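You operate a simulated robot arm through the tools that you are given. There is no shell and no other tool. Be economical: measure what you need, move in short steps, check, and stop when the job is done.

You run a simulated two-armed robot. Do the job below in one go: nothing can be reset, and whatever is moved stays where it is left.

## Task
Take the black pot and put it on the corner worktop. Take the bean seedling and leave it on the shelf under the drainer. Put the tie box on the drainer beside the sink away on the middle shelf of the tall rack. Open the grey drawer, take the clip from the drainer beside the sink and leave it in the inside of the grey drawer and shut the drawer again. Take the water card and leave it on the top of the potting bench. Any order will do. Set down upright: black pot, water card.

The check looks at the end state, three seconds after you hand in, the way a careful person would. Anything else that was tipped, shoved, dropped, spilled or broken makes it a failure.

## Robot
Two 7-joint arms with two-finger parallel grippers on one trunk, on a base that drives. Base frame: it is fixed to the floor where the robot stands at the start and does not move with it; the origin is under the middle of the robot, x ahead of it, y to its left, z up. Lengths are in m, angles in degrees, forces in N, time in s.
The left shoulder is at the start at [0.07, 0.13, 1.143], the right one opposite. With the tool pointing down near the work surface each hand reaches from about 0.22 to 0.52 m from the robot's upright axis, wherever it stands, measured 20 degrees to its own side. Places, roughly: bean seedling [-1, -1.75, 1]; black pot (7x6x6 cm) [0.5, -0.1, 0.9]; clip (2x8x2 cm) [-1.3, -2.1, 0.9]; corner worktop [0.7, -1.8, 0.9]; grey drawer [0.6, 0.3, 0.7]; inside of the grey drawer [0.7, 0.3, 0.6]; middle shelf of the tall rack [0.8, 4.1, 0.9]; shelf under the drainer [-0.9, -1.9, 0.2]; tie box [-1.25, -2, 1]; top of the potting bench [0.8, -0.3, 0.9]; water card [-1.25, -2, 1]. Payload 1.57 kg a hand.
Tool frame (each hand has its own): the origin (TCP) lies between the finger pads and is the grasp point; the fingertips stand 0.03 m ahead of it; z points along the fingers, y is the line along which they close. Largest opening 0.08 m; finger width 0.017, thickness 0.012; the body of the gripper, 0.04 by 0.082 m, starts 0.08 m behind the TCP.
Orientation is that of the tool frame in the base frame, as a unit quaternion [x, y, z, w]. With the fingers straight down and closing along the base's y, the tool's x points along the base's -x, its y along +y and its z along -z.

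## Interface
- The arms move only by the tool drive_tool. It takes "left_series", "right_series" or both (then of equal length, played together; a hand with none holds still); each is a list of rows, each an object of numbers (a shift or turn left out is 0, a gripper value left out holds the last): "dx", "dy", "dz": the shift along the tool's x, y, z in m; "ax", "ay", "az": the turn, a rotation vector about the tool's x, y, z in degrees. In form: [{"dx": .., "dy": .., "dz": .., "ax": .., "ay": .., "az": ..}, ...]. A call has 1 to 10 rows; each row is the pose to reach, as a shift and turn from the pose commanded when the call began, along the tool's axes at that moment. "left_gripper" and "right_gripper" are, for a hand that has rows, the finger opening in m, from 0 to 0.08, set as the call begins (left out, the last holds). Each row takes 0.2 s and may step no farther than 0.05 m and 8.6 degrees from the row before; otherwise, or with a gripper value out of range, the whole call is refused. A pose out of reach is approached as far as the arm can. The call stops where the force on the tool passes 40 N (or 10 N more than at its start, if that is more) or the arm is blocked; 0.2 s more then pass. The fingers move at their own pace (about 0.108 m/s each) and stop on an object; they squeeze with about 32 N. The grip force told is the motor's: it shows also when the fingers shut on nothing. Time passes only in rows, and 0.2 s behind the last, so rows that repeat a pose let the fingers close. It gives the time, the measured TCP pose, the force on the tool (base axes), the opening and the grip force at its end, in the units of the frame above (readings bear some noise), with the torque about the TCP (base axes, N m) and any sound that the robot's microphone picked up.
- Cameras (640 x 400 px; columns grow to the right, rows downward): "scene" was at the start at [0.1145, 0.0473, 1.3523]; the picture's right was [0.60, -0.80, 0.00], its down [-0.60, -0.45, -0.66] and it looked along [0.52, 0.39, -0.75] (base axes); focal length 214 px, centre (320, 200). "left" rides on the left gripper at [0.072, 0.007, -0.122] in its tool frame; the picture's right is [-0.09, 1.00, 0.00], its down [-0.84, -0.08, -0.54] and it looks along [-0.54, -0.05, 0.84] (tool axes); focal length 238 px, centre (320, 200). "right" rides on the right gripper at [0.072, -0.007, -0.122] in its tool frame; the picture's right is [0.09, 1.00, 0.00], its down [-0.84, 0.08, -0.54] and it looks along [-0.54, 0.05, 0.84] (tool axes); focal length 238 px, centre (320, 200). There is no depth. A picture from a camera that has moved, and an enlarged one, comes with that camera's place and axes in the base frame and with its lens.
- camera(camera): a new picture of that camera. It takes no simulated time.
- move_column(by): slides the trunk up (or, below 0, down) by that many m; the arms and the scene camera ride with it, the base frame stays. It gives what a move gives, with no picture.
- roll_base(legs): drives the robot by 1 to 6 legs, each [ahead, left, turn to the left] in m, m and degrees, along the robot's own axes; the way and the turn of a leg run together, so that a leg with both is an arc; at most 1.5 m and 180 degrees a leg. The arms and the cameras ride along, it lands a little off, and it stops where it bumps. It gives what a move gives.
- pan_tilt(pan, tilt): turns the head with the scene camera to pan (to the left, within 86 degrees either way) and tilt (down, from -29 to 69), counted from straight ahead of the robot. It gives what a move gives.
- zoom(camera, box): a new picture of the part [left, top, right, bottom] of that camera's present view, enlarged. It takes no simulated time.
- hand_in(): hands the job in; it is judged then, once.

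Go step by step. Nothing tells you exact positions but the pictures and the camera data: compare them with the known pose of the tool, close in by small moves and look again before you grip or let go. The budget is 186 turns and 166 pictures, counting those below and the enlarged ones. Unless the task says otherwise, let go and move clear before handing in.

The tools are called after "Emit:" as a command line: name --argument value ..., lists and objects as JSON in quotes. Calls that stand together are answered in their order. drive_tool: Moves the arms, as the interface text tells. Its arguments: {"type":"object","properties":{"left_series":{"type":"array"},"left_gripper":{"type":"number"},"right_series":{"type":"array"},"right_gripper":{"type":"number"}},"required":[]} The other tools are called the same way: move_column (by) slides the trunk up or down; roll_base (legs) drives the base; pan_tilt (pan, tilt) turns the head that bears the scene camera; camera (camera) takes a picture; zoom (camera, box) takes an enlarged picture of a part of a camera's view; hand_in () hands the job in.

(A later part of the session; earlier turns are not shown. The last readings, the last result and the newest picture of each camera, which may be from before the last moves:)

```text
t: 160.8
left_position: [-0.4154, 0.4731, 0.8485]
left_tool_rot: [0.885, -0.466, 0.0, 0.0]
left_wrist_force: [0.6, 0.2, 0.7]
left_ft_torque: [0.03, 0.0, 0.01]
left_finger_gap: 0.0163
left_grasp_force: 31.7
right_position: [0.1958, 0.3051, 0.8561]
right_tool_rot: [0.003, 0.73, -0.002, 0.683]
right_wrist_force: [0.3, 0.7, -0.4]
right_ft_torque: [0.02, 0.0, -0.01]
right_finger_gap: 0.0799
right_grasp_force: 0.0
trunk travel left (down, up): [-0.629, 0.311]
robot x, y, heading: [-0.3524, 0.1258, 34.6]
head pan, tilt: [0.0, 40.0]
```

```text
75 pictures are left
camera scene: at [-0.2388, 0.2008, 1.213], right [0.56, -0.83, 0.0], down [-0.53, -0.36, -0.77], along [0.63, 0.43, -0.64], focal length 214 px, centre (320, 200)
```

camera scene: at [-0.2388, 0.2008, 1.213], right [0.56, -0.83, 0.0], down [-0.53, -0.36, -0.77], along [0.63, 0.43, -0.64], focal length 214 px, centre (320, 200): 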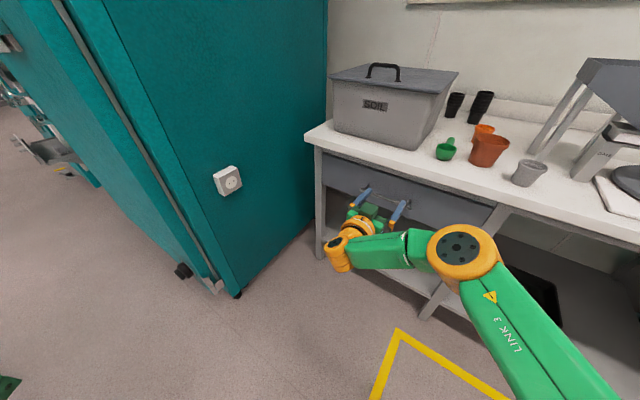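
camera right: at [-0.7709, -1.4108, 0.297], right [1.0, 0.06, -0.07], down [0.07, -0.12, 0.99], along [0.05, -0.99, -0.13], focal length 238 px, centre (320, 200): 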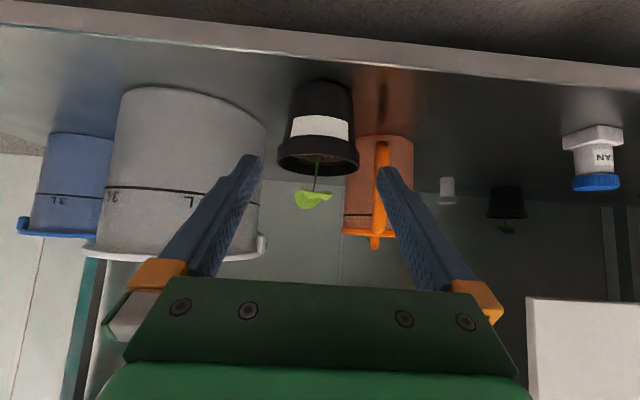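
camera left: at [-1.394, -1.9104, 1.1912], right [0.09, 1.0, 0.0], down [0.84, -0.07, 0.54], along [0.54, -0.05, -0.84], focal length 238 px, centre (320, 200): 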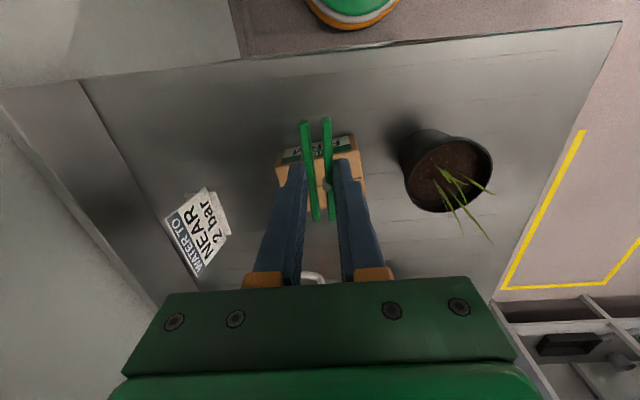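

Emit:
drive_tool --right_series '[{"az": 8.6}, {"az": 17.2}, {"az": 25.8}, {"az": 34.4}, {"az": 43}, {"az": 51.6}, {"az": 60.2}, {"az": 68.8}, {"az": 77.4}, {"az": 86}]'

Emit:
camera --camera "scene"

Emit:
camera --camera "right"

```text
t: 162.9
left_position: [-0.4174, 0.4721, 0.8478]
left_tool_rot: [0.885, -0.466, 0.0, 0.001]
left_wrist_force: [0.9, 0.3, 0.4]
left_ft_torque: [0.04, 0.02, 0.01]
left_finger_gap: 0.0162
left_grasp_force: 31.5
right_position: [0.197, 0.3045, 0.8554]
right_tool_rot: [0.504, 0.531, 0.464, 0.499]
right_wrist_force: [-0.2, 0.3, 0.2]
right_ft_torque: [-0.03, 0.03, -0.02]
right_finger_gap: 0.0801
right_grasp_force: 0.1
trunk travel left (down, up): [-0.629, 0.311]
robot x, y, heading: [-0.3545, 0.1243, 34.5]
head pan, tilt: [0.0, 40.0]
```

```text
74 pictures are left
camera scene: at [-0.2393, 0.2002, 1.2131], right [0.56, -0.83, 0.0], down [-0.53, -0.36, -0.77], along [0.63, 0.43, -0.64], focal length 214 px, centre (320, 200)
```

scene: 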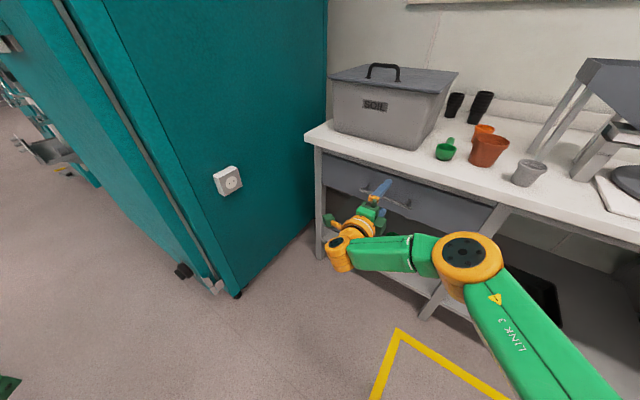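

```text
73 pictures are left
camera right: at [0.0751, 0.3765, 0.8516], right [0.07, 0.16, 0.99], down [-0.54, -0.82, 0.17], along [0.84, -0.54, 0.03], focal length 238 px, centre (320, 200)
```

right: 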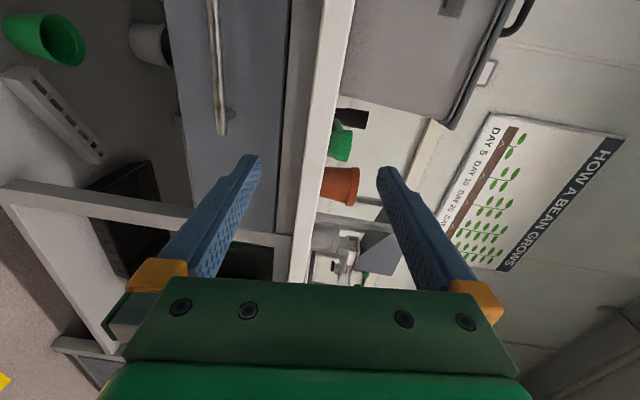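

From two views the bar's centre is [0.411, 0.35, 0.70]. I lower the trunk and drive so the open fingers stand just before the bar.

Emit:
move_column --by -0.155

Emit:
roll_base --legs '[[0.125, -0.035, 0]]'

Emit:
camera --camera "right"

Emit:
camera --camera "scene"

```text
t: 164.7
left_position: [-0.4158, 0.4726, 0.6935]
left_tool_rot: [0.885, -0.465, 0.001, 0.0]
left_wrist_force: [0.7, 0.0, 0.5]
left_ft_torque: [-0.01, 0.01, 0.0]
left_finger_gap: 0.0162
left_grasp_force: 31.1
right_position: [0.1956, 0.3051, 0.6998]
right_tool_rot: [0.503, 0.532, 0.462, 0.5]
right_wrist_force: [0.8, 0.2, -1.2]
right_ft_torque: [0.01, -0.02, -0.01]
right_finger_gap: 0.0799
right_grasp_force: 0.0
trunk travel left (down, up): [-0.474, 0.466]
robot x, y, heading: [-0.3536, 0.1217, 34.3]
head pan, tilt: [0.0, 40.0]
```

```text
t: 166.0
left_position: [-0.2912, 0.5146, 0.695]
left_tool_rot: [0.885, -0.465, -0.001, 0.0]
left_wrist_force: [-0.1, 0.6, -1.4]
left_ft_torque: [0.01, 0.0, 0.01]
left_finger_gap: 0.0162
left_grasp_force: 31.7
right_position: [0.3212, 0.346, 0.6996]
right_tool_rot: [0.502, 0.532, 0.463, 0.5]
right_wrist_force: [-0.7, -0.2, 0.0]
right_ft_torque: [-0.01, -0.02, -0.01]
right_finger_gap: 0.0801
right_grasp_force: 0.0
trunk travel left (down, up): [-0.474, 0.466]
robot x, y, heading: [-0.23, 0.1655, 34.4]
head pan, tilt: [0.0, 40.0]
```

```text
72 pictures are left
camera right: at [0.1987, 0.4183, 0.6963], right [0.07, 0.16, 0.98], down [-0.54, -0.82, 0.17], along [0.84, -0.54, 0.03], focal length 238 px, centre (320, 200)
```

right: 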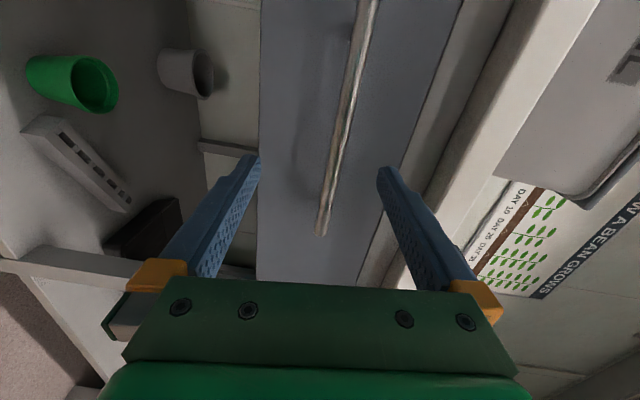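

```text
71 pictures are left
camera scene: at [-0.1154, 0.2418, 1.0581], right [0.57, -0.82, 0.0], down [-0.53, -0.36, -0.77], along [0.63, 0.43, -0.64], focal length 214 px, centre (320, 200)
```

scene: 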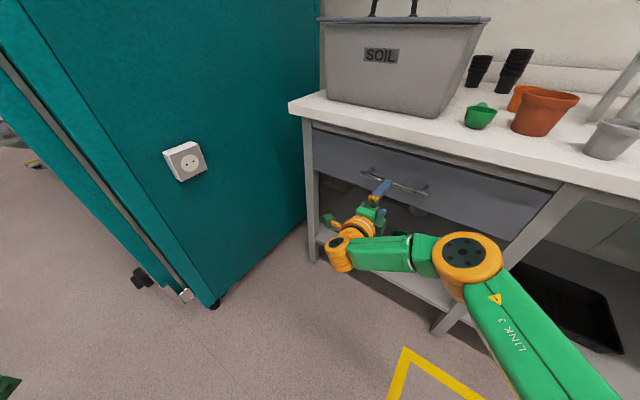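

Emit:
drive_tool --right_series '[{"dy": 0.01, "dz": 0.02}, {"dy": 0.013, "dz": 0.045}, {"dy": 0.015, "dz": 0.065}, {"dy": 0.015, "dz": 0.079}]'

Emit:
camera --camera "right"

Emit:
zoom --camera "scene" --box '[310, 140, 470, 260]'

```text
t: 167.0
left_position: [-0.292, 0.5135, 0.693]
left_tool_rot: [0.885, -0.466, 0.0, 0.001]
left_wrist_force: [0.1, 0.8, 0.7]
left_ft_torque: [-0.02, 0.02, 0.05]
left_finger_gap: 0.0161
left_grasp_force: 31.2
right_position: [0.399, 0.3465, 0.7099]
right_tool_rot: [0.503, 0.532, 0.462, 0.501]
right_wrist_force: [-0.2, 0.7, 0.6]
right_ft_torque: [0.0, 0.0, 0.03]
right_finger_gap: 0.0799
right_grasp_force: 0.0
trunk travel left (down, up): [-0.474, 0.466]
robot x, y, heading: [-0.2291, 0.1659, 34.6]
head pan, tilt: [0.0, 40.0]
```

```text
70 pictures are left
camera right: at [0.2781, 0.4185, 0.7064], right [0.07, 0.16, 0.98], down [-0.54, -0.82, 0.17], along [0.84, -0.54, 0.03], focal length 238 px, centre (320, 200)
```

right: 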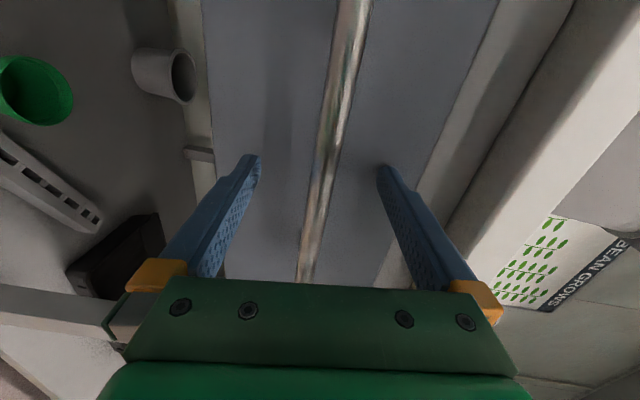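

```text
3.33 times, centred on (390, 200) of scene
camera zoom: at [-0.1156, 0.2417, 1.0581], right [0.57, -0.82, 0.0], down [-0.53, -0.36, -0.77], along [0.63, 0.43, -0.64], focal length 715 px, centre (87, 200)
```

zoom: 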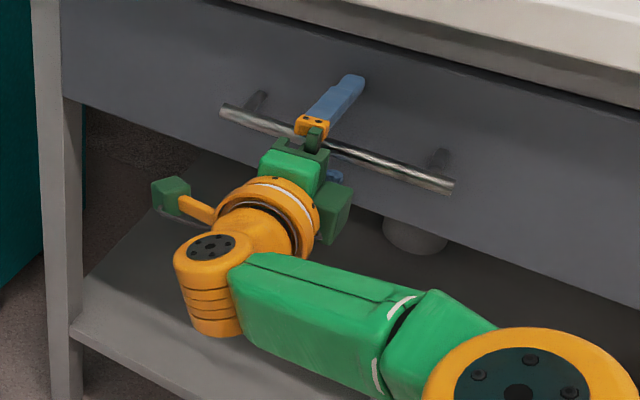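

Emit:
drive_tool --right_gripper 0.0 --right_series '[{}, {}, {}, {}]'

Emit:
drive_tool --right_series '[{"dz": -0.02}, {"dz": -0.04}, {"dz": -0.06}]'

Emit:
camera --camera "scene"

```text
t: 168.0
left_position: [-0.2934, 0.5136, 0.6929]
left_tool_rot: [0.885, -0.466, 0.0, 0.0]
left_wrist_force: [-0.4, 0.1, -0.7]
left_ft_torque: [0.01, -0.02, -0.02]
left_finger_gap: 0.016
left_grasp_force: 31.5
right_position: [0.3988, 0.3473, 0.7099]
right_tool_rot: [0.503, 0.532, 0.463, 0.499]
right_wrist_force: [-1.2, -0.7, -2.9]
right_ft_torque: [0.62, 0.02, -0.15]
right_finger_gap: 0.0146
right_grasp_force: 31.4
trunk travel left (down, up): [-0.474, 0.466]
robot x, y, heading: [-0.2318, 0.1645, 34.4]
head pan, tilt: [0.0, 40.0]
```

```text
t: 168.8
left_position: [-0.2905, 0.514, 0.6924]
left_tool_rot: [0.885, -0.465, -0.002, 0.002]
left_wrist_force: [0.3, -0.4, -0.2]
left_ft_torque: [-0.01, 0.0, 0.03]
left_finger_gap: 0.0162
left_grasp_force: 31.6
right_position: [0.3427, 0.3474, 0.71]
right_tool_rot: [0.504, 0.534, 0.46, 0.498]
right_wrist_force: [-0.9, -2.5, -16.6]
right_ft_torque: [0.48, -0.01, 0.11]
right_finger_gap: 0.015
right_grasp_force: 30.9
trunk travel left (down, up): [-0.474, 0.466]
robot x, y, heading: [-0.2262, 0.1651, 34.4]
head pan, tilt: [0.0, 40.0]
```

```text
68 pictures are left
camera scene: at [-0.1121, 0.2421, 1.0574], right [0.57, -0.82, 0.0], down [-0.53, -0.36, -0.76], along [0.63, 0.43, -0.65], focal length 214 px, centre (320, 200)
```

scene: 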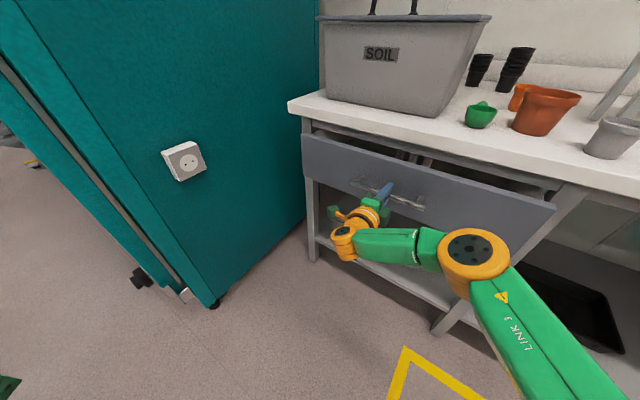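

The drawer slides open. I keep pulling, correcting the slight rise.

Emit:
drive_tool --right_series '[{"dy": -0.004}, {"dy": -0.006, "dz": -0.03}, {"dy": -0.008, "dz": -0.06}, {"dy": -0.01, "dz": -0.09}, {"dy": -0.012, "dz": -0.12}, {"dy": -0.0135, "dz": -0.145}]'

Emit:
camera --camera "scene"

```text
t: 170.2
left_position: [-0.2919, 0.5127, 0.6936]
left_tool_rot: [0.885, -0.466, -0.002, -0.001]
left_wrist_force: [-0.1, 0.2, -0.1]
left_ft_torque: [0.05, -0.01, 0.02]
left_finger_gap: 0.0161
left_grasp_force: 31.2
right_position: [0.1963, 0.3451, 0.7109]
right_tool_rot: [0.504, 0.531, 0.463, 0.5]
right_wrist_force: [-1.5, -10.3, -8.8]
right_ft_torque: [0.43, -0.03, 0.26]
right_finger_gap: 0.0147
right_grasp_force: 30.9
trunk travel left (down, up): [-0.474, 0.466]
robot x, y, heading: [-0.229, 0.1651, 34.3]
head pan, tilt: [0.0, 40.0]
```

```text
67 pictures are left
camera scene: at [-0.1146, 0.2393, 1.058], right [0.56, -0.83, 0.0], down [-0.53, -0.36, -0.77], along [0.63, 0.43, -0.64], focal length 214 px, centre (320, 200)
```

scene: 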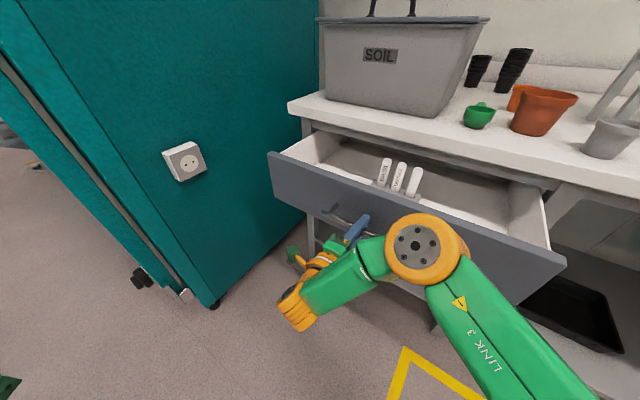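

Drawer is open about 20 cm, with three labels inside at the centre. I release the bar, back off, and fold the right arm.

Emit:
drive_tool --right_gripper 0.08 --right_series '[{}, {}, {}, {"dz": -0.02}, {"dz": -0.05}]'

Emit:
roll_base --legs '[[-0.3, 0, 0]]'

Emit:
drive_tool --right_series '[{"az": -8.6}, {"az": -17.2}, {"az": -25.8}, {"az": -34.4}, {"az": -43}, {"az": -51.6}, {"az": -60.2}, {"az": -68.8}, {"az": -77.4}, {"az": -86}]'

Emit:
drive_tool --right_series '[{"dz": -0.01, "dx": -0.01, "ay": 8.6}, {"dz": -0.01, "dx": -0.02, "ay": 17.2}, {"dz": -0.01, "dx": -0.03, "ay": 25.8}, {"dz": -0.01, "dx": -0.04, "ay": 34.4}, {"dz": -0.01, "dx": -0.05, "ay": 43}, {"dz": -0.01, "dx": -0.06, "ay": 51.6}, {"dz": -0.01, "dx": -0.07, "ay": 60.2}, {"dz": -0.01, "dx": -0.08, "ay": 68.8}, {"dz": -0.01, "dx": -0.09, "ay": 77.4}, {"dz": -0.01, "dx": -0.1, "ay": 86}]'

Emit:
camera --camera "scene"

```text
t: 171.4
left_position: [-0.2933, 0.5142, 0.6933]
left_tool_rot: [0.885, -0.466, 0.001, -0.001]
left_wrist_force: [-0.8, 0.0, 0.2]
left_ft_torque: [-0.02, 0.02, 0.02]
left_finger_gap: 0.016
left_grasp_force: 31.8
right_position: [0.1524, 0.3459, 0.7164]
right_tool_rot: [0.502, 0.532, 0.463, 0.501]
right_wrist_force: [-0.5, -0.9, 0.5]
right_ft_torque: [-0.01, 0.0, 0.02]
right_finger_gap: 0.0801
right_grasp_force: 0.0
right hand out of reach, approached as far as the arm can: row 5
trunk travel left (down, up): [-0.474, 0.466]
robot x, y, heading: [-0.2327, 0.1623, 34.3]
head pan, tilt: [0.0, 40.0]
```

```text
t: 173.5
left_position: [-0.5386, 0.3456, 0.6931]
left_tool_rot: [0.886, -0.464, 0.001, 0.0]
left_wrist_force: [-0.7, -0.6, 0.4]
left_ft_torque: [-0.01, 0.0, -0.01]
left_finger_gap: 0.0158
left_grasp_force: 31.8
right_position: [-0.0929, 0.1815, 0.7164]
right_tool_rot: [0.502, 0.533, 0.463, 0.499]
right_wrist_force: [-1.2, -0.1, -0.1]
right_ft_torque: [0.0, 0.01, -0.01]
right_finger_gap: 0.0798
right_grasp_force: 0.1
trunk travel left (down, up): [-0.474, 0.466]
robot x, y, heading: [-0.4751, -0.0021, 34.6]
head pan, tilt: [0.0, 40.0]
```

```text
t: 175.7
left_position: [-0.5373, 0.3452, 0.693]
left_tool_rot: [0.886, -0.463, 0.0, 0.001]
left_wrist_force: [-0.1, -1.1, -0.4]
left_ft_torque: [0.01, 0.02, 0.02]
left_finger_gap: 0.0159
left_grasp_force: 31.0
right_position: [-0.0922, 0.1815, 0.7158]
right_tool_rot: [0.002, 0.732, -0.003, 0.681]
right_wrist_force: [-0.4, 0.2, -0.6]
right_ft_torque: [-0.02, 0.03, 0.03]
right_finger_gap: 0.0802
right_grasp_force: 0.0
trunk travel left (down, up): [-0.474, 0.466]
robot x, y, heading: [-0.4749, -0.0047, 34.7]
head pan, tilt: [0.0, 40.0]
```

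```text
t: 177.9
left_position: [-0.538, 0.3454, 0.6943]
left_tool_rot: [0.886, -0.464, -0.001, 0.0]
left_wrist_force: [0.4, 0.2, 0.1]
left_ft_torque: [0.01, 0.02, 0.01]
left_finger_gap: 0.0164
left_grasp_force: 31.0
right_position: [-0.097, 0.1812, 0.8167]
right_tool_rot: [0.002, 1.0, 0.001, -0.003]
right_wrist_force: [-0.1, -0.2, 0.3]
right_ft_torque: [-0.01, 0.01, 0.0]
right_finger_gap: 0.0799
right_grasp_force: 0.0
trunk travel left (down, up): [-0.474, 0.466]
robot x, y, heading: [-0.4746, -0.0025, 34.4]
head pan, tilt: [0.0, 40.0]
```

```text
66 pictures are left
camera scene: at [-0.3604, 0.0742, 1.0581], right [0.57, -0.82, 0.0], down [-0.53, -0.37, -0.77], along [0.63, 0.43, -0.64], focal length 214 px, centre (320, 200)
```

scene: 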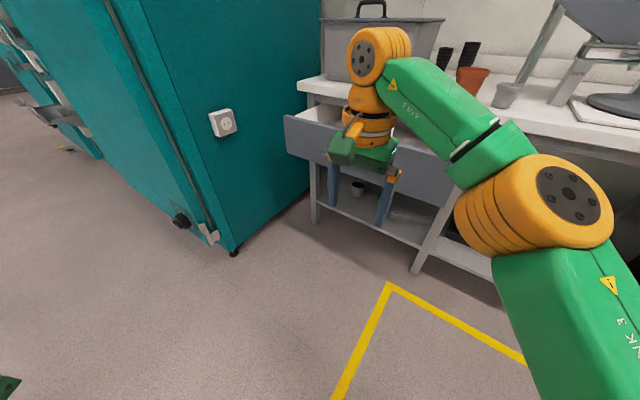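

Emit:
drive_tool --right_series '[{"dx": 0.02, "dy": -0.04, "dz": -0.02}, {"dx": 0.04, "dy": -0.08, "dz": -0.04}, {"dx": 0.06, "dy": -0.12, "dz": -0.06}, {"dx": 0.075, "dy": -0.15, "dz": -0.08}, {"dx": 0.084, "dy": -0.178, "dz": -0.1}]'

Emit:
move_column --by 0.2

Emit:
roll_base --legs '[[0, 0, -30], [0.3, 0.16, 0]]'

Emit:
pan_tilt --pan 20 --tilt 50

Emit:
camera --camera "scene"

```text
t: 179.1
left_position: [-0.539, 0.3442, 0.6944]
left_tool_rot: [0.886, -0.464, 0.001, 0.0]
left_wrist_force: [-0.4, -0.6, 0.3]
left_ft_torque: [0.0, 0.0, 0.01]
left_finger_gap: 0.0161
left_grasp_force: 31.6
right_position: [-0.1821, 0.0017, 0.9173]
right_tool_rot: [0.003, 1.0, 0.001, -0.001]
right_wrist_force: [0.3, -0.1, 0.4]
right_ft_torque: [0.0, -0.02, 0.0]
right_finger_gap: 0.0801
right_grasp_force: 0.1
trunk travel left (down, up): [-0.474, 0.466]
robot x, y, heading: [-0.4726, -0.0037, 34.7]
head pan, tilt: [0.0, 40.0]
```

```text
t: 181.2
left_position: [-0.5384, 0.3461, 0.8933]
left_tool_rot: [0.886, -0.464, 0.0, -0.001]
left_wrist_force: [-0.1, -0.6, -0.6]
left_ft_torque: [-0.03, -0.03, -0.03]
left_finger_gap: 0.0159
left_grasp_force: 31.6
right_position: [-0.1801, 0.0028, 1.1161]
right_tool_rot: [0.004, 1.0, 0.001, -0.001]
right_wrist_force: [-0.5, -0.4, 0.4]
right_ft_torque: [0.01, 0.0, 0.0]
right_finger_gap: 0.0799
right_grasp_force: 0.0
trunk travel left (down, up): [-0.674, 0.266]
robot x, y, heading: [-0.4735, -0.0045, 34.4]
head pan, tilt: [0.0, 40.0]
```

```text
t: 184.9
left_position: [-0.0672, 0.5137, 0.8944]
left_tool_rot: [0.735, -0.679, 0.0, -0.001]
left_wrist_force: [0.1, 0.1, 0.2]
left_ft_torque: [-0.02, -0.01, 0.0]
left_finger_gap: 0.0158
left_grasp_force: 31.5
right_position: [0.0712, 0.0364, 1.117]
right_tool_rot: [0.264, 0.965, 0.001, -0.001]
right_wrist_force: [0.1, 0.0, 0.7]
right_ft_torque: [0.03, 0.0, 0.03]
right_finger_gap: 0.0801
right_grasp_force: 0.0
trunk travel left (down, up): [-0.674, 0.266]
robot x, y, heading: [-0.1835, 0.1784, 4.5]
head pan, tilt: [0.0, 40.0]
```

```text
t: 185.8
left_position: [-0.0665, 0.5142, 0.8933]
left_tool_rot: [0.735, -0.679, 0.0, 0.001]
left_wrist_force: [0.1, 1.0, -0.5]
left_ft_torque: [-0.02, 0.0, -0.03]
left_finger_gap: 0.0161
left_grasp_force: 31.3
right_position: [0.0712, 0.0377, 1.1162]
right_tool_rot: [0.263, 0.965, 0.001, -0.001]
right_wrist_force: [0.6, -0.5, -0.4]
right_ft_torque: [0.01, 0.01, 0.0]
right_finger_gap: 0.0803
right_grasp_force: 0.1
trunk travel left (down, up): [-0.674, 0.266]
robot x, y, heading: [-0.1888, 0.1827, 4.5]
head pan, tilt: [20.0, 50.0]
```

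```text
65 pictures are left
camera scene: at [-0.0631, 0.2158, 1.244], right [0.41, -0.91, 0.0], down [-0.7, -0.32, -0.64], along [0.59, 0.27, -0.77], focal length 214 px, centre (320, 200)
```

scene: 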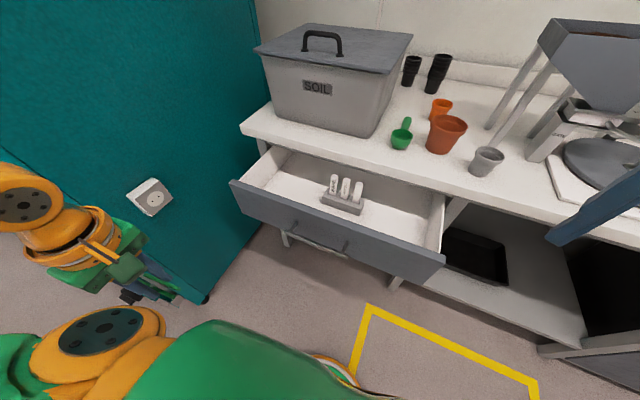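

The drawer interior is clear at its left part (around [0.335, 0.50]). I drive 10 cm closer and bring the left hand over it.

Emit:
roll_base --legs '[[0.1, 0, 0]]'

Emit:
drive_tool --left_series '[{"dx": 0.007, "dy": -0.045}, {"dx": 0.014, "dy": -0.09}, {"dx": 0.021, "dy": -0.135}, {"dx": 0.028, "dy": -0.18}, {"dx": 0.035, "dy": -0.225}, {"dx": 0.04, "dy": -0.265}, {"dx": 0.044, "dy": -0.298}]'

Emit:
camera --camera "left"

Emit:
camera --camera "scene"

```text
t: 186.9
left_position: [0.0318, 0.5211, 0.8944]
left_tool_rot: [0.734, -0.679, 0.0, -0.001]
left_wrist_force: [-0.3, 1.0, -0.4]
left_ft_torque: [-0.01, -0.01, 0.0]
left_finger_gap: 0.016
left_grasp_force: 31.8
right_position: [0.1686, 0.0439, 1.1171]
right_tool_rot: [0.262, 0.965, 0.002, 0.0]
right_wrist_force: [-0.8, 0.4, -0.1]
right_ft_torque: [-0.01, -0.02, 0.03]
right_finger_gap: 0.0799
right_grasp_force: 0.0
trunk travel left (down, up): [-0.674, 0.266]
robot x, y, heading: [-0.0861, 0.1877, 4.4]
head pan, tilt: [20.0, 50.0]
```

```text
t: 188.5
left_position: [0.3354, 0.4993, 0.8913]
left_tool_rot: [0.733, -0.68, 0.0, 0.0]
left_wrist_force: [0.8, 1.0, -0.5]
left_ft_torque: [-0.01, 0.01, 0.03]
left_finger_gap: 0.0155
left_grasp_force: 31.0
right_position: [0.1721, 0.0457, 1.1169]
right_tool_rot: [0.263, 0.965, 0.002, -0.001]
right_wrist_force: [-1.2, -0.3, -0.2]
right_ft_torque: [-0.01, 0.03, -0.06]
right_finger_gap: 0.0799
right_grasp_force: 0.0
trunk travel left (down, up): [-0.674, 0.266]
robot x, y, heading: [-0.0843, 0.1859, 4.1]
head pan, tilt: [20.0, 50.0]
```

```text
64 pictures are left
camera left: at [0.3335, 0.4274, 1.0138], right [-1.0, 0.02, 0.0], down [0.01, 0.84, 0.54], along [0.01, 0.54, -0.84], focal length 238 px, centre (320, 200)
```

left: 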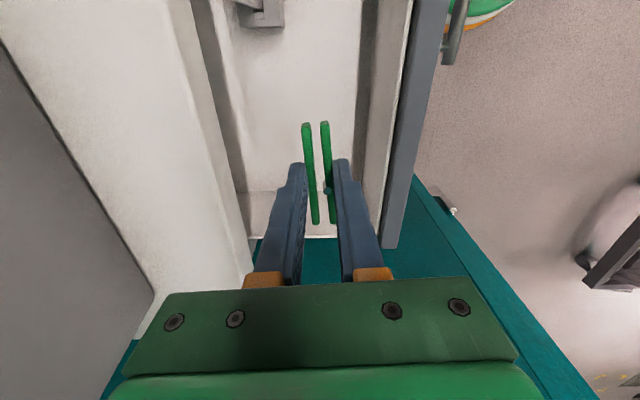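

```text
63 pictures are left
camera scene: at [0.0376, 0.2232, 1.2438], right [0.41, -0.91, 0.0], down [-0.7, -0.32, -0.64], along [0.58, 0.27, -0.77], focal length 214 px, centre (320, 200)
```

scene: 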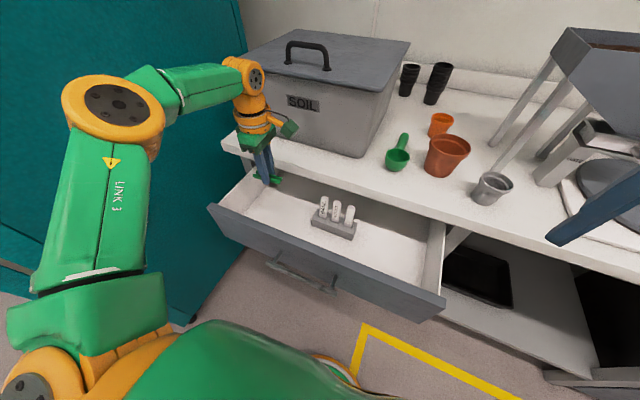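

Emit:
drive_tool --left_series '[{"dz": 0.04, "dx": 0.005}, {"dz": 0.08, "dx": 0.01}, {"dz": 0.12, "dx": 0.01}]'

Emit:
camera --camera "left"

Emit:
zoom --camera "scene" --box '[180, 50, 380, 250]'

```text
t: 189.3
left_position: [0.3171, 0.4927, 0.7816]
left_tool_rot: [0.734, -0.679, 0.002, -0.001]
left_wrist_force: [-0.9, 0.0, -0.5]
left_ft_torque: [0.02, -0.01, -0.05]
left_finger_gap: 0.0157
left_grasp_force: 31.7
left hand out of reach, approached as far as the arm can: row 2, 3
right_position: [0.1698, 0.0449, 1.1169]
right_tool_rot: [0.263, 0.965, 0.001, -0.001]
right_wrist_force: [-0.2, 0.7, 0.1]
right_ft_torque: [-0.03, 0.0, -0.02]
right_finger_gap: 0.0799
right_grasp_force: 0.0
trunk travel left (down, up): [-0.674, 0.266]
robot x, y, heading: [-0.0841, 0.1861, 4.5]
head pan, tilt: [20.0, 50.0]
```

```text
62 pictures are left
camera left: at [0.3153, 0.4217, 0.9038], right [-1.0, 0.01, 0.0], down [0.01, 0.84, 0.54], along [0.01, 0.54, -0.84], focal length 238 px, centre (320, 200)
```

left: 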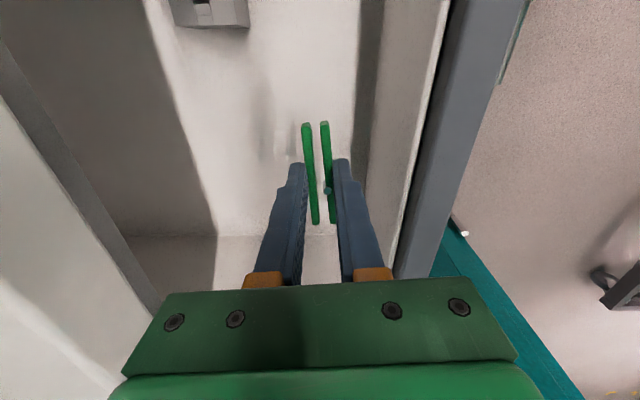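

```text
2.00 times, centred on (280, 150) of scene
camera zoom: at [0.0355, 0.2238, 1.244], right [0.41, -0.91, 0.0], down [-0.7, -0.32, -0.64], along [0.59, 0.27, -0.77], focal length 429 px, centre (400, 300)
```

zoom: 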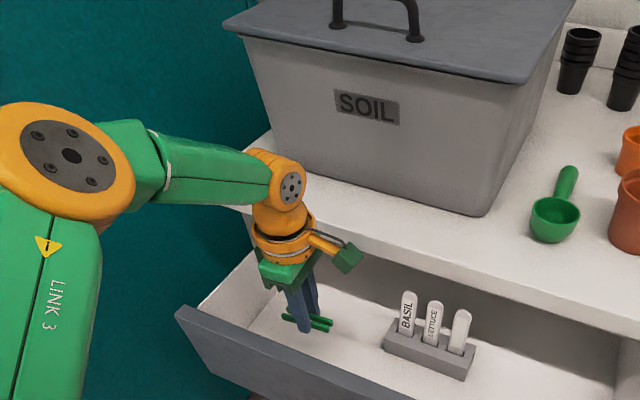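

Lowering with the trunk instead, which is purely vertical.

Emit:
move_column --by -0.07

Emit:
camera --camera "left"

Emit:
zoom --camera "scene" --box '[180, 50, 380, 250]'

```text
t: 190.4
left_position: [0.3169, 0.4944, 0.7121]
left_tool_rot: [0.734, -0.679, 0.001, -0.001]
left_wrist_force: [0.3, -0.6, -0.5]
left_ft_torque: [0.02, 0.02, 0.03]
left_finger_gap: 0.0155
left_grasp_force: 31.5
right_position: [0.1713, 0.0462, 1.0463]
right_tool_rot: [0.263, 0.965, 0.001, 0.0]
right_wrist_force: [0.5, -0.3, 0.2]
right_ft_torque: [0.01, 0.04, 0.03]
right_finger_gap: 0.08
right_grasp_force: 0.1
trunk travel left (down, up): [-0.604, 0.336]
robot x, y, heading: [-0.0859, 0.1877, 4.7]
head pan, tilt: [20.0, 50.0]
```

```text
60 pictures are left
camera left: at [0.3157, 0.4216, 0.834], right [-1.0, 0.01, 0.0], down [0.01, 0.84, 0.54], along [0.01, 0.54, -0.84], focal length 238 px, centre (320, 200)
```

left: 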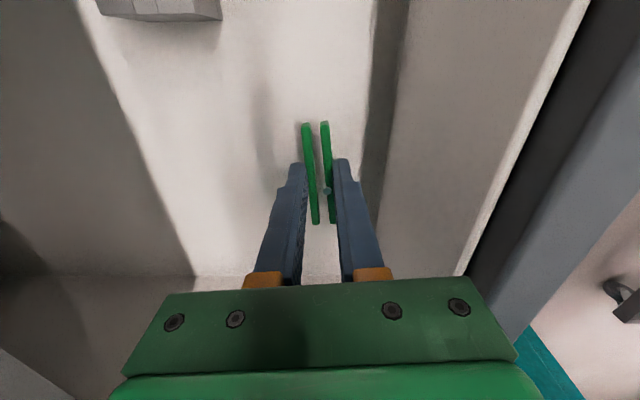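

```text
2.00 times, centred on (280, 150) of scene
camera zoom: at [0.036, 0.2235, 1.1739], right [0.41, -0.91, 0.0], down [-0.7, -0.32, -0.64], along [0.59, 0.27, -0.77], focal length 429 px, centre (400, 300)
```

zoom: 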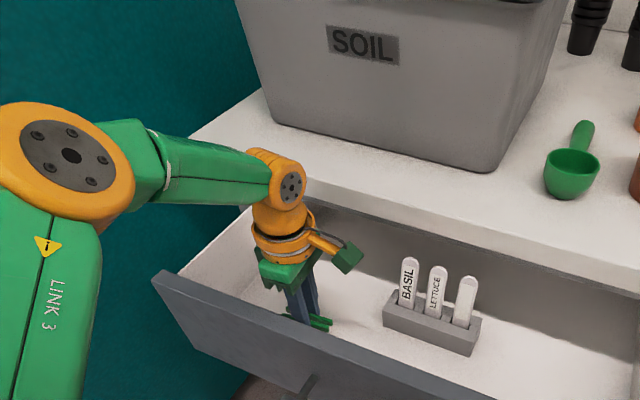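

Emit:
move_column --by -0.03

Emit:
camera --camera "left"

```text
t: 191.2
left_position: [0.3178, 0.4933, 0.6814]
left_tool_rot: [0.734, -0.679, 0.002, -0.001]
left_wrist_force: [-0.6, 0.1, -0.3]
left_ft_torque: [-0.01, -0.02, 0.02]
left_finger_gap: 0.0158
left_grasp_force: 31.2
right_position: [0.1706, 0.045, 1.0164]
right_tool_rot: [0.263, 0.965, 0.001, -0.001]
right_wrist_force: [-0.7, 0.2, 0.1]
right_ft_torque: [0.05, 0.03, 0.01]
right_finger_gap: 0.0798
right_grasp_force: 0.0
trunk travel left (down, up): [-0.574, 0.366]
robot x, y, heading: [-0.0883, 0.1889, 4.4]
head pan, tilt: [20.0, 50.0]
```

```text
58 pictures are left
camera left: at [0.3157, 0.4216, 0.804], right [-1.0, 0.01, 0.0], down [0.01, 0.84, 0.54], along [0.01, 0.54, -0.84], focal length 238 px, centre (320, 200)
```

left: 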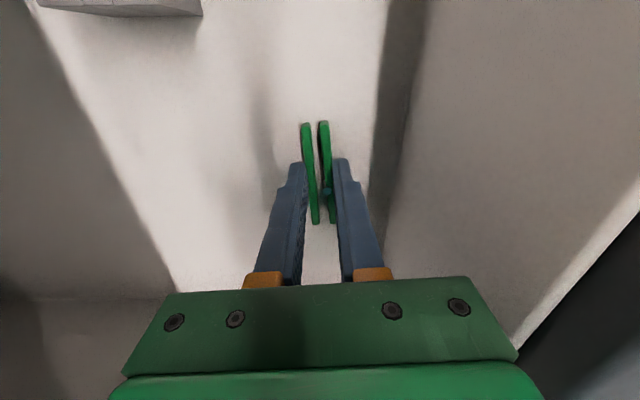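

Emit:
move_column --by -0.012

Emit:
move_column --by -0.01

```text
t: 191.6
left_position: [0.3194, 0.4934, 0.68]
left_tool_rot: [0.735, -0.678, 0.006, -0.007]
left_wrist_force: [0.2, -1.4, 20.2]
left_ft_torque: [-0.2, 0.37, 0.13]
left_finger_gap: 0.0158
left_grasp_force: 31.7
right_position: [0.1687, 0.0423, 1.0101]
right_tool_rot: [0.263, 0.965, 0.003, -0.001]
right_wrist_force: [0.1, -0.4, -0.3]
right_ft_torque: [0.0, 0.04, -0.04]
right_finger_gap: 0.08
right_grasp_force: 0.0
trunk travel left (down, up): [-0.567, 0.373]
robot x, y, heading: [-0.0885, 0.1871, 4.4]
head pan, tilt: [20.0, 50.0]
stopped: the force on the tool passed its limit at 49 N (the readings are from after the stop); the commanded pose is now the measured one
```

```text
t: 192.0
left_position: [0.3212, 0.4924, 0.6803]
left_tool_rot: [0.735, -0.678, 0.008, -0.012]
left_wrist_force: [0.0, -3.3, 23.1]
left_ft_torque: [-0.23, 0.41, 0.1]
left_finger_gap: 0.0156
left_grasp_force: 31.4
right_position: [0.1671, 0.0427, 1.0071]
right_tool_rot: [0.263, 0.965, 0.004, 0.0]
right_wrist_force: [0.3, 0.5, 0.2]
right_ft_torque: [-0.03, 0.02, -0.04]
right_finger_gap: 0.08
right_grasp_force: 0.1
trunk travel left (down, up): [-0.564, 0.376]
robot x, y, heading: [-0.0828, 0.1887, 4.4]
head pan, tilt: [20.0, 50.0]
stopped: the force on the tool passed its limit at 49 N (the readings are from after the stop); the commanded pose is now the measured one
```

The clip is at the drawer bottom. I ease up slightly and release.

Emit:
move_column --by 0.009

Emit:
drive_tool --left_gripper 0.04 --left_series '[{}, {}, {}]'

Emit:
move_column --by 0.2

Emit:
camera --camera "left"

```text
t: 192.6
left_position: [0.3215, 0.4952, 0.6866]
left_tool_rot: [0.734, -0.679, 0.006, -0.009]
left_wrist_force: [-0.4, -0.4, 0.0]
left_ft_torque: [0.0, -0.02, 0.01]
left_finger_gap: 0.0156
left_grasp_force: 32.0
right_position: [0.1698, 0.0444, 1.0139]
right_tool_rot: [0.263, 0.965, 0.002, 0.0]
right_wrist_force: [-0.5, 0.2, -0.2]
right_ft_torque: [0.05, -0.02, 0.01]
right_finger_gap: 0.0799
right_grasp_force: 0.1
trunk travel left (down, up): [-0.573, 0.367]
robot x, y, heading: [-0.0879, 0.1898, 4.4]
head pan, tilt: [20.0, 50.0]
```

```text
t: 193.3
left_position: [0.3229, 0.4958, 0.6859]
left_tool_rot: [0.735, -0.678, 0.007, -0.008]
left_wrist_force: [-0.4, -0.1, -0.2]
left_ft_torque: [0.0, -0.03, -0.02]
left_finger_gap: 0.04
left_grasp_force: 0.1
right_position: [0.1715, 0.0452, 1.0156]
right_tool_rot: [0.263, 0.965, 0.001, -0.001]
right_wrist_force: [0.0, -0.6, 0.0]
right_ft_torque: [0.01, 0.0, 0.03]
right_finger_gap: 0.0801
right_grasp_force: 0.0
trunk travel left (down, up): [-0.573, 0.367]
robot x, y, heading: [-0.0879, 0.1892, 4.5]
head pan, tilt: [20.0, 50.0]
```

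```text
t: 195.5
left_position: [0.3219, 0.4956, 0.8855]
left_tool_rot: [0.735, -0.679, 0.006, -0.009]
left_wrist_force: [0.9, -0.7, 0.3]
left_ft_torque: [0.01, 0.0, 0.03]
left_finger_gap: 0.0403
left_grasp_force: 0.1
right_position: [0.1698, 0.0462, 1.2159]
right_tool_rot: [0.262, 0.965, 0.002, -0.002]
right_wrist_force: [-0.5, 0.6, -0.1]
right_ft_torque: [-0.01, -0.02, -0.02]
right_finger_gap: 0.0797
right_grasp_force: 0.0
trunk travel left (down, up): [-0.773, 0.167]
robot x, y, heading: [-0.0813, 0.1844, 4.4]
head pan, tilt: [20.0, 50.0]
```

```text
57 pictures are left
camera left: at [0.3186, 0.423, 1.0073], right [-1.0, 0.01, -0.02], down [0.0, 0.84, 0.55], along [0.02, 0.55, -0.84], focal length 238 px, centre (320, 200)
```

left: 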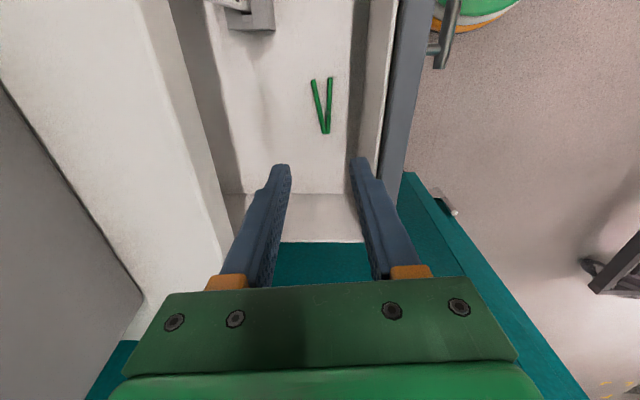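

The clip lies in the drawer. Now I back off, turn the left tool horizontal, and push the drawer shut with closed fingers on the bar.

Emit:
roll_base --legs '[[-0.28, 0, 0]]'

Emit:
move_column --by -0.17

Emit:
drive_tool --left_gripper 0.0 --left_series '[{"dy": -0.005, "dx": 0.015, "ax": 8.6}, {"dy": -0.01, "dx": 0.03, "ax": 17.2}, {"dy": -0.015, "dx": 0.045, "ax": 25.8}, {"dy": -0.02, "dx": 0.06, "ax": 34.4}, {"dy": -0.025, "dx": 0.075, "ax": 43}, {"dy": -0.03, "dx": 0.09, "ax": 51.6}, {"dy": -0.035, "dx": 0.105, "ax": 60.2}, {"dy": -0.04, "dx": 0.12, "ax": 68.8}, {"dy": -0.045, "dx": 0.13, "ax": 77.4}, {"dy": -0.05, "dx": 0.14, "ax": 86}]'

Emit:
camera --camera "scene"

```text
t: 197.5
left_position: [0.0446, 0.4722, 0.8849]
left_tool_rot: [0.733, -0.68, 0.005, -0.008]
left_wrist_force: [0.6, -1.3, -0.3]
left_ft_torque: [-0.01, 0.02, 0.02]
left_finger_gap: 0.0398
left_grasp_force: 0.0
right_position: [-0.1057, 0.0231, 1.2147]
right_tool_rot: [0.264, 0.964, 0.002, -0.002]
right_wrist_force: [0.1, -0.1, 0.0]
right_ft_torque: [0.02, -0.01, -0.03]
right_finger_gap: 0.08
right_grasp_force: 0.1
trunk travel left (down, up): [-0.773, 0.167]
robot x, y, heading: [-0.3648, 0.1668, 4.3]
head pan, tilt: [20.0, 50.0]
```

```text
t: 199.4
left_position: [0.0434, 0.4724, 0.7154]
left_tool_rot: [0.733, -0.68, 0.006, -0.008]
left_wrist_force: [0.1, 0.5, 0.8]
left_ft_torque: [-0.02, 0.06, 0.02]
left_finger_gap: 0.04
left_grasp_force: 0.0
right_position: [-0.108, 0.0231, 1.045]
right_tool_rot: [0.264, 0.965, 0.001, -0.001]
right_wrist_force: [0.3, -0.7, 0.2]
right_ft_torque: [-0.01, 0.0, 0.01]
right_finger_gap: 0.08
right_grasp_force: 0.1
trunk travel left (down, up): [-0.603, 0.337]
robot x, y, heading: [-0.3646, 0.1624, 4.4]
head pan, tilt: [20.0, 50.0]
```

```text
t: 201.8
left_position: [0.0912, 0.4632, 0.7218]
left_tool_rot: [-0.349, 0.643, -0.298, 0.613]
left_wrist_force: [-0.3, -0.5, 0.8]
left_ft_torque: [-0.01, 0.02, 0.05]
left_finger_gap: 0.0
left_grasp_force: 21.3
left hand out of reach, approached as far as the arm can: row 4, 5, 6, 7, 8, 9
right_position: [-0.1067, 0.0205, 1.045]
right_tool_rot: [0.264, 0.965, 0.004, -0.001]
right_wrist_force: [-0.5, -0.6, 0.1]
right_ft_torque: [0.07, 0.03, -0.01]
right_finger_gap: 0.08
right_grasp_force: 0.1
trunk travel left (down, up): [-0.603, 0.337]
robot x, y, heading: [-0.367, 0.1622, 4.4]
head pan, tilt: [20.0, 50.0]
stopped in row 10 (left hand): the arm was blocked; the commanded pose is now the measured one
```

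```text
56 pictures are left
camera scene: at [-0.2414, 0.1981, 1.1726], right [0.41, -0.91, 0.0], down [-0.7, -0.31, -0.64], along [0.58, 0.27, -0.77], focal length 214 px, centre (320, 200)
```

scene: 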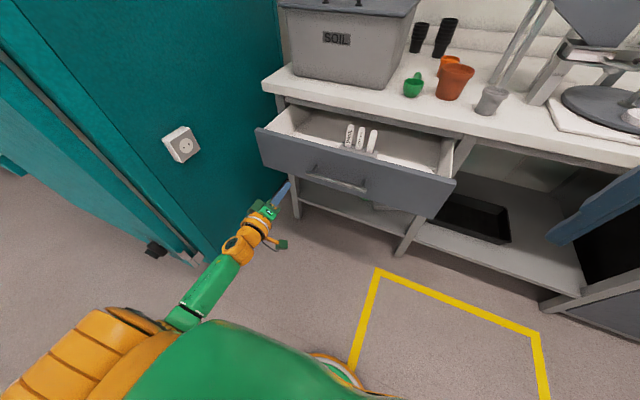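

Fist points forward. I line up with the drawer face just above the bar near its centre and push with the base.

Emit:
move_column --by 0.022

Emit:
roll_base --legs '[[0, -0.1, -4], [0.11, 0, 0]]'

Emit:
camera --camera "scene"

```text
t: 202.5
left_position: [0.0906, 0.467, 0.742]
left_tool_rot: [-0.349, 0.643, -0.3, 0.612]
left_wrist_force: [-0.1, 0.7, -0.4]
left_ft_torque: [0.03, 0.01, -0.01]
left_finger_gap: 0.0001
left_grasp_force: 20.7
right_position: [-0.1087, 0.0241, 1.0673]
right_tool_rot: [0.263, 0.965, 0.001, -0.001]
right_wrist_force: [0.0, 1.0, 0.5]
right_ft_torque: [0.0, 0.03, -0.02]
right_finger_gap: 0.0797
right_grasp_force: 0.1
trunk travel left (down, up): [-0.625, 0.315]
robot x, y, heading: [-0.3645, 0.1671, 4.5]
head pan, tilt: [20.0, 50.0]
```

```text
t: 204.4
left_position: [0.2213, 0.3364, 0.7419]
left_tool_rot: [-0.327, 0.653, -0.321, 0.603]
left_wrist_force: [0.1, -0.1, 0.4]
left_ft_torque: [0.0, -0.02, 0.01]
left_finger_gap: 0.0
left_grasp_force: 21.3
right_position: [-0.0065, -0.0908, 1.0669]
right_tool_rot: [0.295, 0.955, 0.003, 0.0]
right_wrist_force: [-0.8, -0.9, -0.3]
right_ft_torque: [-0.02, -0.04, 0.02]
right_finger_gap: 0.0801
right_grasp_force: 0.0
trunk travel left (down, up): [-0.625, 0.315]
robot x, y, heading: [-0.2533, 0.0672, 0.4]
head pan, tilt: [20.0, 50.0]
```

```text
55 pictures are left
camera scene: at [-0.1287, 0.0958, 1.1947], right [0.35, -0.94, 0.0], down [-0.72, -0.27, -0.64], along [0.6, 0.23, -0.77], focal length 214 px, centre (320, 200)
```

scene: 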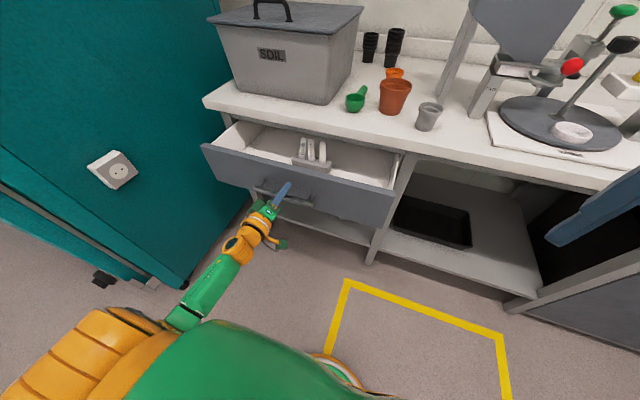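

Emit:
roll_base --legs '[[0.1, 0, 0]]'

Emit:
roll_base --legs '[[0.08, 0, 0]]'

Emit:
camera --camera "scene"

```text
t: 205.6
left_position: [0.3229, 0.3382, 0.7414]
left_tool_rot: [-0.326, 0.653, -0.321, 0.603]
left_wrist_force: [0.3, -0.1, 0.3]
left_ft_torque: [0.0, 0.0, 0.0]
left_finger_gap: 0.0002
left_grasp_force: 21.0
right_position: [0.094, -0.0904, 1.0677]
right_tool_rot: [0.296, 0.955, 0.002, 0.0]
right_wrist_force: [0.0, -0.6, -0.4]
right_ft_torque: [0.02, 0.02, 0.0]
right_finger_gap: 0.0802
right_grasp_force: 0.1
trunk travel left (down, up): [-0.625, 0.315]
robot x, y, heading: [-0.1514, 0.0715, 0.5]
head pan, tilt: [20.0, 50.0]
```

```text
t: 206.6
left_position: [0.4048, 0.3381, 0.7425]
left_tool_rot: [-0.327, 0.654, -0.32, 0.602]
left_wrist_force: [-0.3, -1.2, 0.4]
left_ft_torque: [-0.01, 0.0, 0.0]
left_finger_gap: 0.0
left_grasp_force: 21.7
right_position: [0.1761, -0.0904, 1.0676]
right_tool_rot: [0.297, 0.955, 0.002, -0.001]
right_wrist_force: [-0.2, 1.1, -0.3]
right_ft_torque: [-0.01, 0.03, 0.02]
right_finger_gap: 0.0797
right_grasp_force: 0.0
trunk travel left (down, up): [-0.625, 0.315]
robot x, y, heading: [-0.0712, 0.072, 0.3]
head pan, tilt: [20.0, 50.0]
```

```text
54 pictures are left
camera scene: at [0.0542, 0.0973, 1.1945], right [0.35, -0.94, 0.0], down [-0.72, -0.27, -0.64], along [0.6, 0.22, -0.77], focal length 214 px, centre (320, 200)
```

scene: 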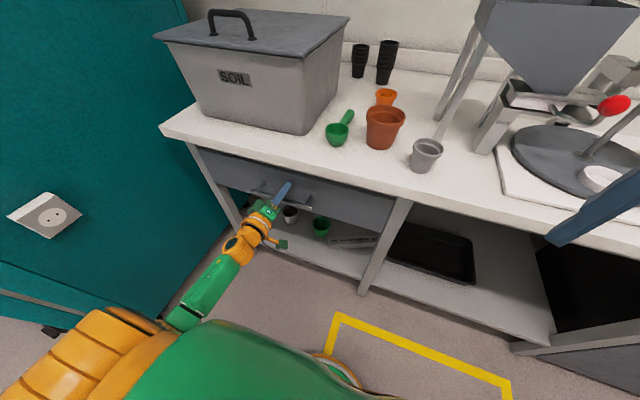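

Emit:
roll_base --legs '[[0.015, 0, 0]]'

Emit:
zoom --camera "scene" --box '[160, 120, 420, 260]'

```text
t: 207.5
left_position: [0.4085, 0.3386, 0.7427]
left_tool_rot: [-0.327, 0.654, -0.321, 0.603]
left_wrist_force: [-19.6, -2.2, 7.5]
left_ft_torque: [-0.04, -0.39, -0.04]
left_finger_gap: 0.0
left_grasp_force: 21.2
right_position: [0.1795, -0.0896, 1.0685]
right_tool_rot: [0.294, 0.956, 0.004, 0.003]
right_wrist_force: [0.3, -0.4, -0.4]
right_ft_torque: [0.0, 0.05, 0.0]
right_finger_gap: 0.08
right_grasp_force: 0.0
trunk travel left (down, up): [-0.625, 0.315]
robot x, y, heading: [-0.0564, 0.0677, 0.6]
head pan, tilt: [20.0, 50.0]
stopped in leg 1: the force on the tool passed its limit at 50 N (the readings are from after the stop); the commanded pose is now the measured one
```

```text
2.46 times, centred on (290, 190) of scene
camera zoom: at [0.0561, 0.0961, 1.1956], right [0.35, -0.94, 0.0], down [-0.71, -0.27, -0.65], along [0.61, 0.23, -0.76], focal length 528 px, centre (394, 225)
```

zoom: 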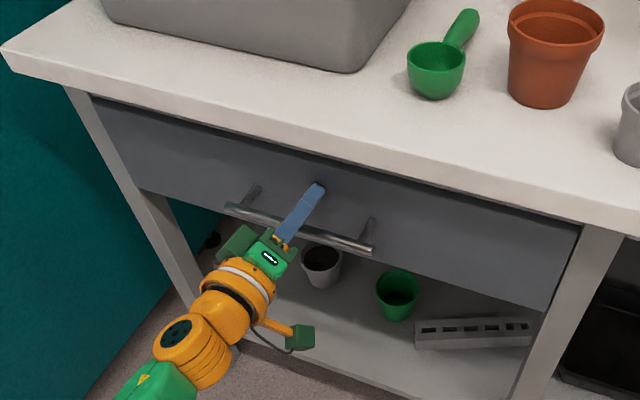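

The drawer is fully shut against its stop. I back off and return the left tool to the downward pose used at the drainer.

Emit:
roll_base --legs '[[-0.45, 0, 0]]'

Emit:
drive_tool --left_gripper 0.08 --left_series '[{"dx": -0.009, "dy": -0.004, "dz": -0.02, "ax": -7.53, "ay": 2.29, "az": -2.66}, {"dx": -0.018, "dy": -0.009, "dz": -0.04, "ax": -15.06, "ay": 4.58, "az": -5.32}, {"dx": -0.026, "dy": -0.013, "dz": -0.06, "ax": -22.6, "ay": 6.87, "az": -7.98}, {"dx": -0.035, "dy": -0.018, "dz": -0.08, "ax": -30.1, "ay": 9.16, "az": -10.6}, {"dx": -0.044, "dy": -0.022, "dz": -0.1, "ax": -37.6, "ay": 11.4, "az": -13.3}, {"dx": -0.052, "dy": -0.026, "dz": -0.12, "ax": -45.2, "ay": 13.7, "az": -16}, {"dx": -0.061, "dy": -0.031, "dz": -0.14, "ax": -52.7, "ay": 16, "az": -18.6}, {"dx": -0.07, "dy": -0.035, "dz": -0.16, "ax": -60.2, "ay": 18.3, "az": -21.3}, {"dx": -0.078, "dy": -0.04, "dz": -0.18, "ax": -67.8, "ay": 20.6, "az": -23.9}, {"dx": -0.087, "dy": -0.044, "dz": -0.2, "ax": -75.3, "ay": 22.9, "az": -26.6}]'

Emit:
move_column --by 0.3

Emit:
camera --camera "left"

```text
t: 210.2
left_position: [-0.0446, 0.3329, 0.7386]
left_tool_rot: [-0.327, 0.657, -0.32, 0.6]
left_wrist_force: [0.6, 0.8, -0.2]
left_ft_torque: [-0.01, 0.02, -0.03]
left_finger_gap: 0.0001
left_grasp_force: 21.7
right_position: [-0.2718, -0.0942, 1.0677]
right_tool_rot: [0.296, 0.955, 0.002, -0.001]
right_wrist_force: [-0.7, 0.2, -0.2]
right_ft_torque: [0.01, -0.06, 0.03]
right_finger_gap: 0.0797
right_grasp_force: 0.0
trunk travel left (down, up): [-0.625, 0.315]
robot x, y, heading: [-0.5225, 0.0685, 0.7]
head pan, tilt: [20.0, 50.0]
```

```text
t: 212.4
left_position: [-0.2398, 0.3816, 0.8403]
left_tool_rot: [-0.687, 0.723, -0.031, 0.063]
left_wrist_force: [-0.3, 0.2, -1.1]
left_ft_torque: [0.01, 0.05, -0.02]
left_finger_gap: 0.0799
left_grasp_force: 0.0
right_position: [-0.2723, -0.0935, 1.0675]
right_tool_rot: [0.296, 0.955, 0.003, 0.0]
right_wrist_force: [0.0, 0.1, -0.4]
right_ft_torque: [0.0, -0.02, 0.01]
right_finger_gap: 0.0803
right_grasp_force: 0.1
trunk travel left (down, up): [-0.625, 0.315]
robot x, y, heading: [-0.5127, 0.0633, 0.7]
head pan, tilt: [20.0, 50.0]
```

```text
t: 215.4
left_position: [-0.2378, 0.3826, 1.1404]
left_tool_rot: [-0.687, 0.723, -0.034, 0.065]
left_wrist_force: [1.4, 0.5, -0.1]
left_ft_torque: [0.01, 0.03, 0.0]
left_finger_gap: 0.0798
left_grasp_force: 0.1
right_position: [-0.2726, -0.0923, 1.3678]
right_tool_rot: [0.296, 0.955, 0.002, 0.0]
right_wrist_force: [-0.3, -0.3, 0.5]
right_ft_torque: [0.01, -0.01, 0.0]
right_finger_gap: 0.0801
right_grasp_force: 0.1
trunk travel left (down, up): [-0.925, 0.015]
robot x, y, heading: [-0.5192, 0.0672, 0.4]
head pan, tilt: [20.0, 50.0]
```

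```text
52 pictures are left
camera left: at [-0.2658, 0.3073, 1.2564], right [-0.98, 0.15, -0.13], down [0.04, 0.81, 0.59], along [0.19, 0.57, -0.8], focal length 238 px, centre (320, 200)
```

left: 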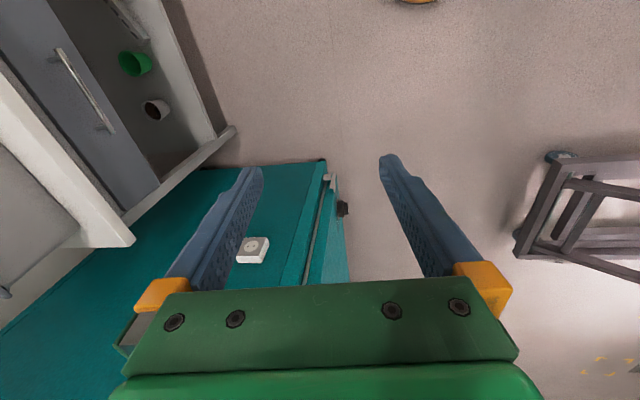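

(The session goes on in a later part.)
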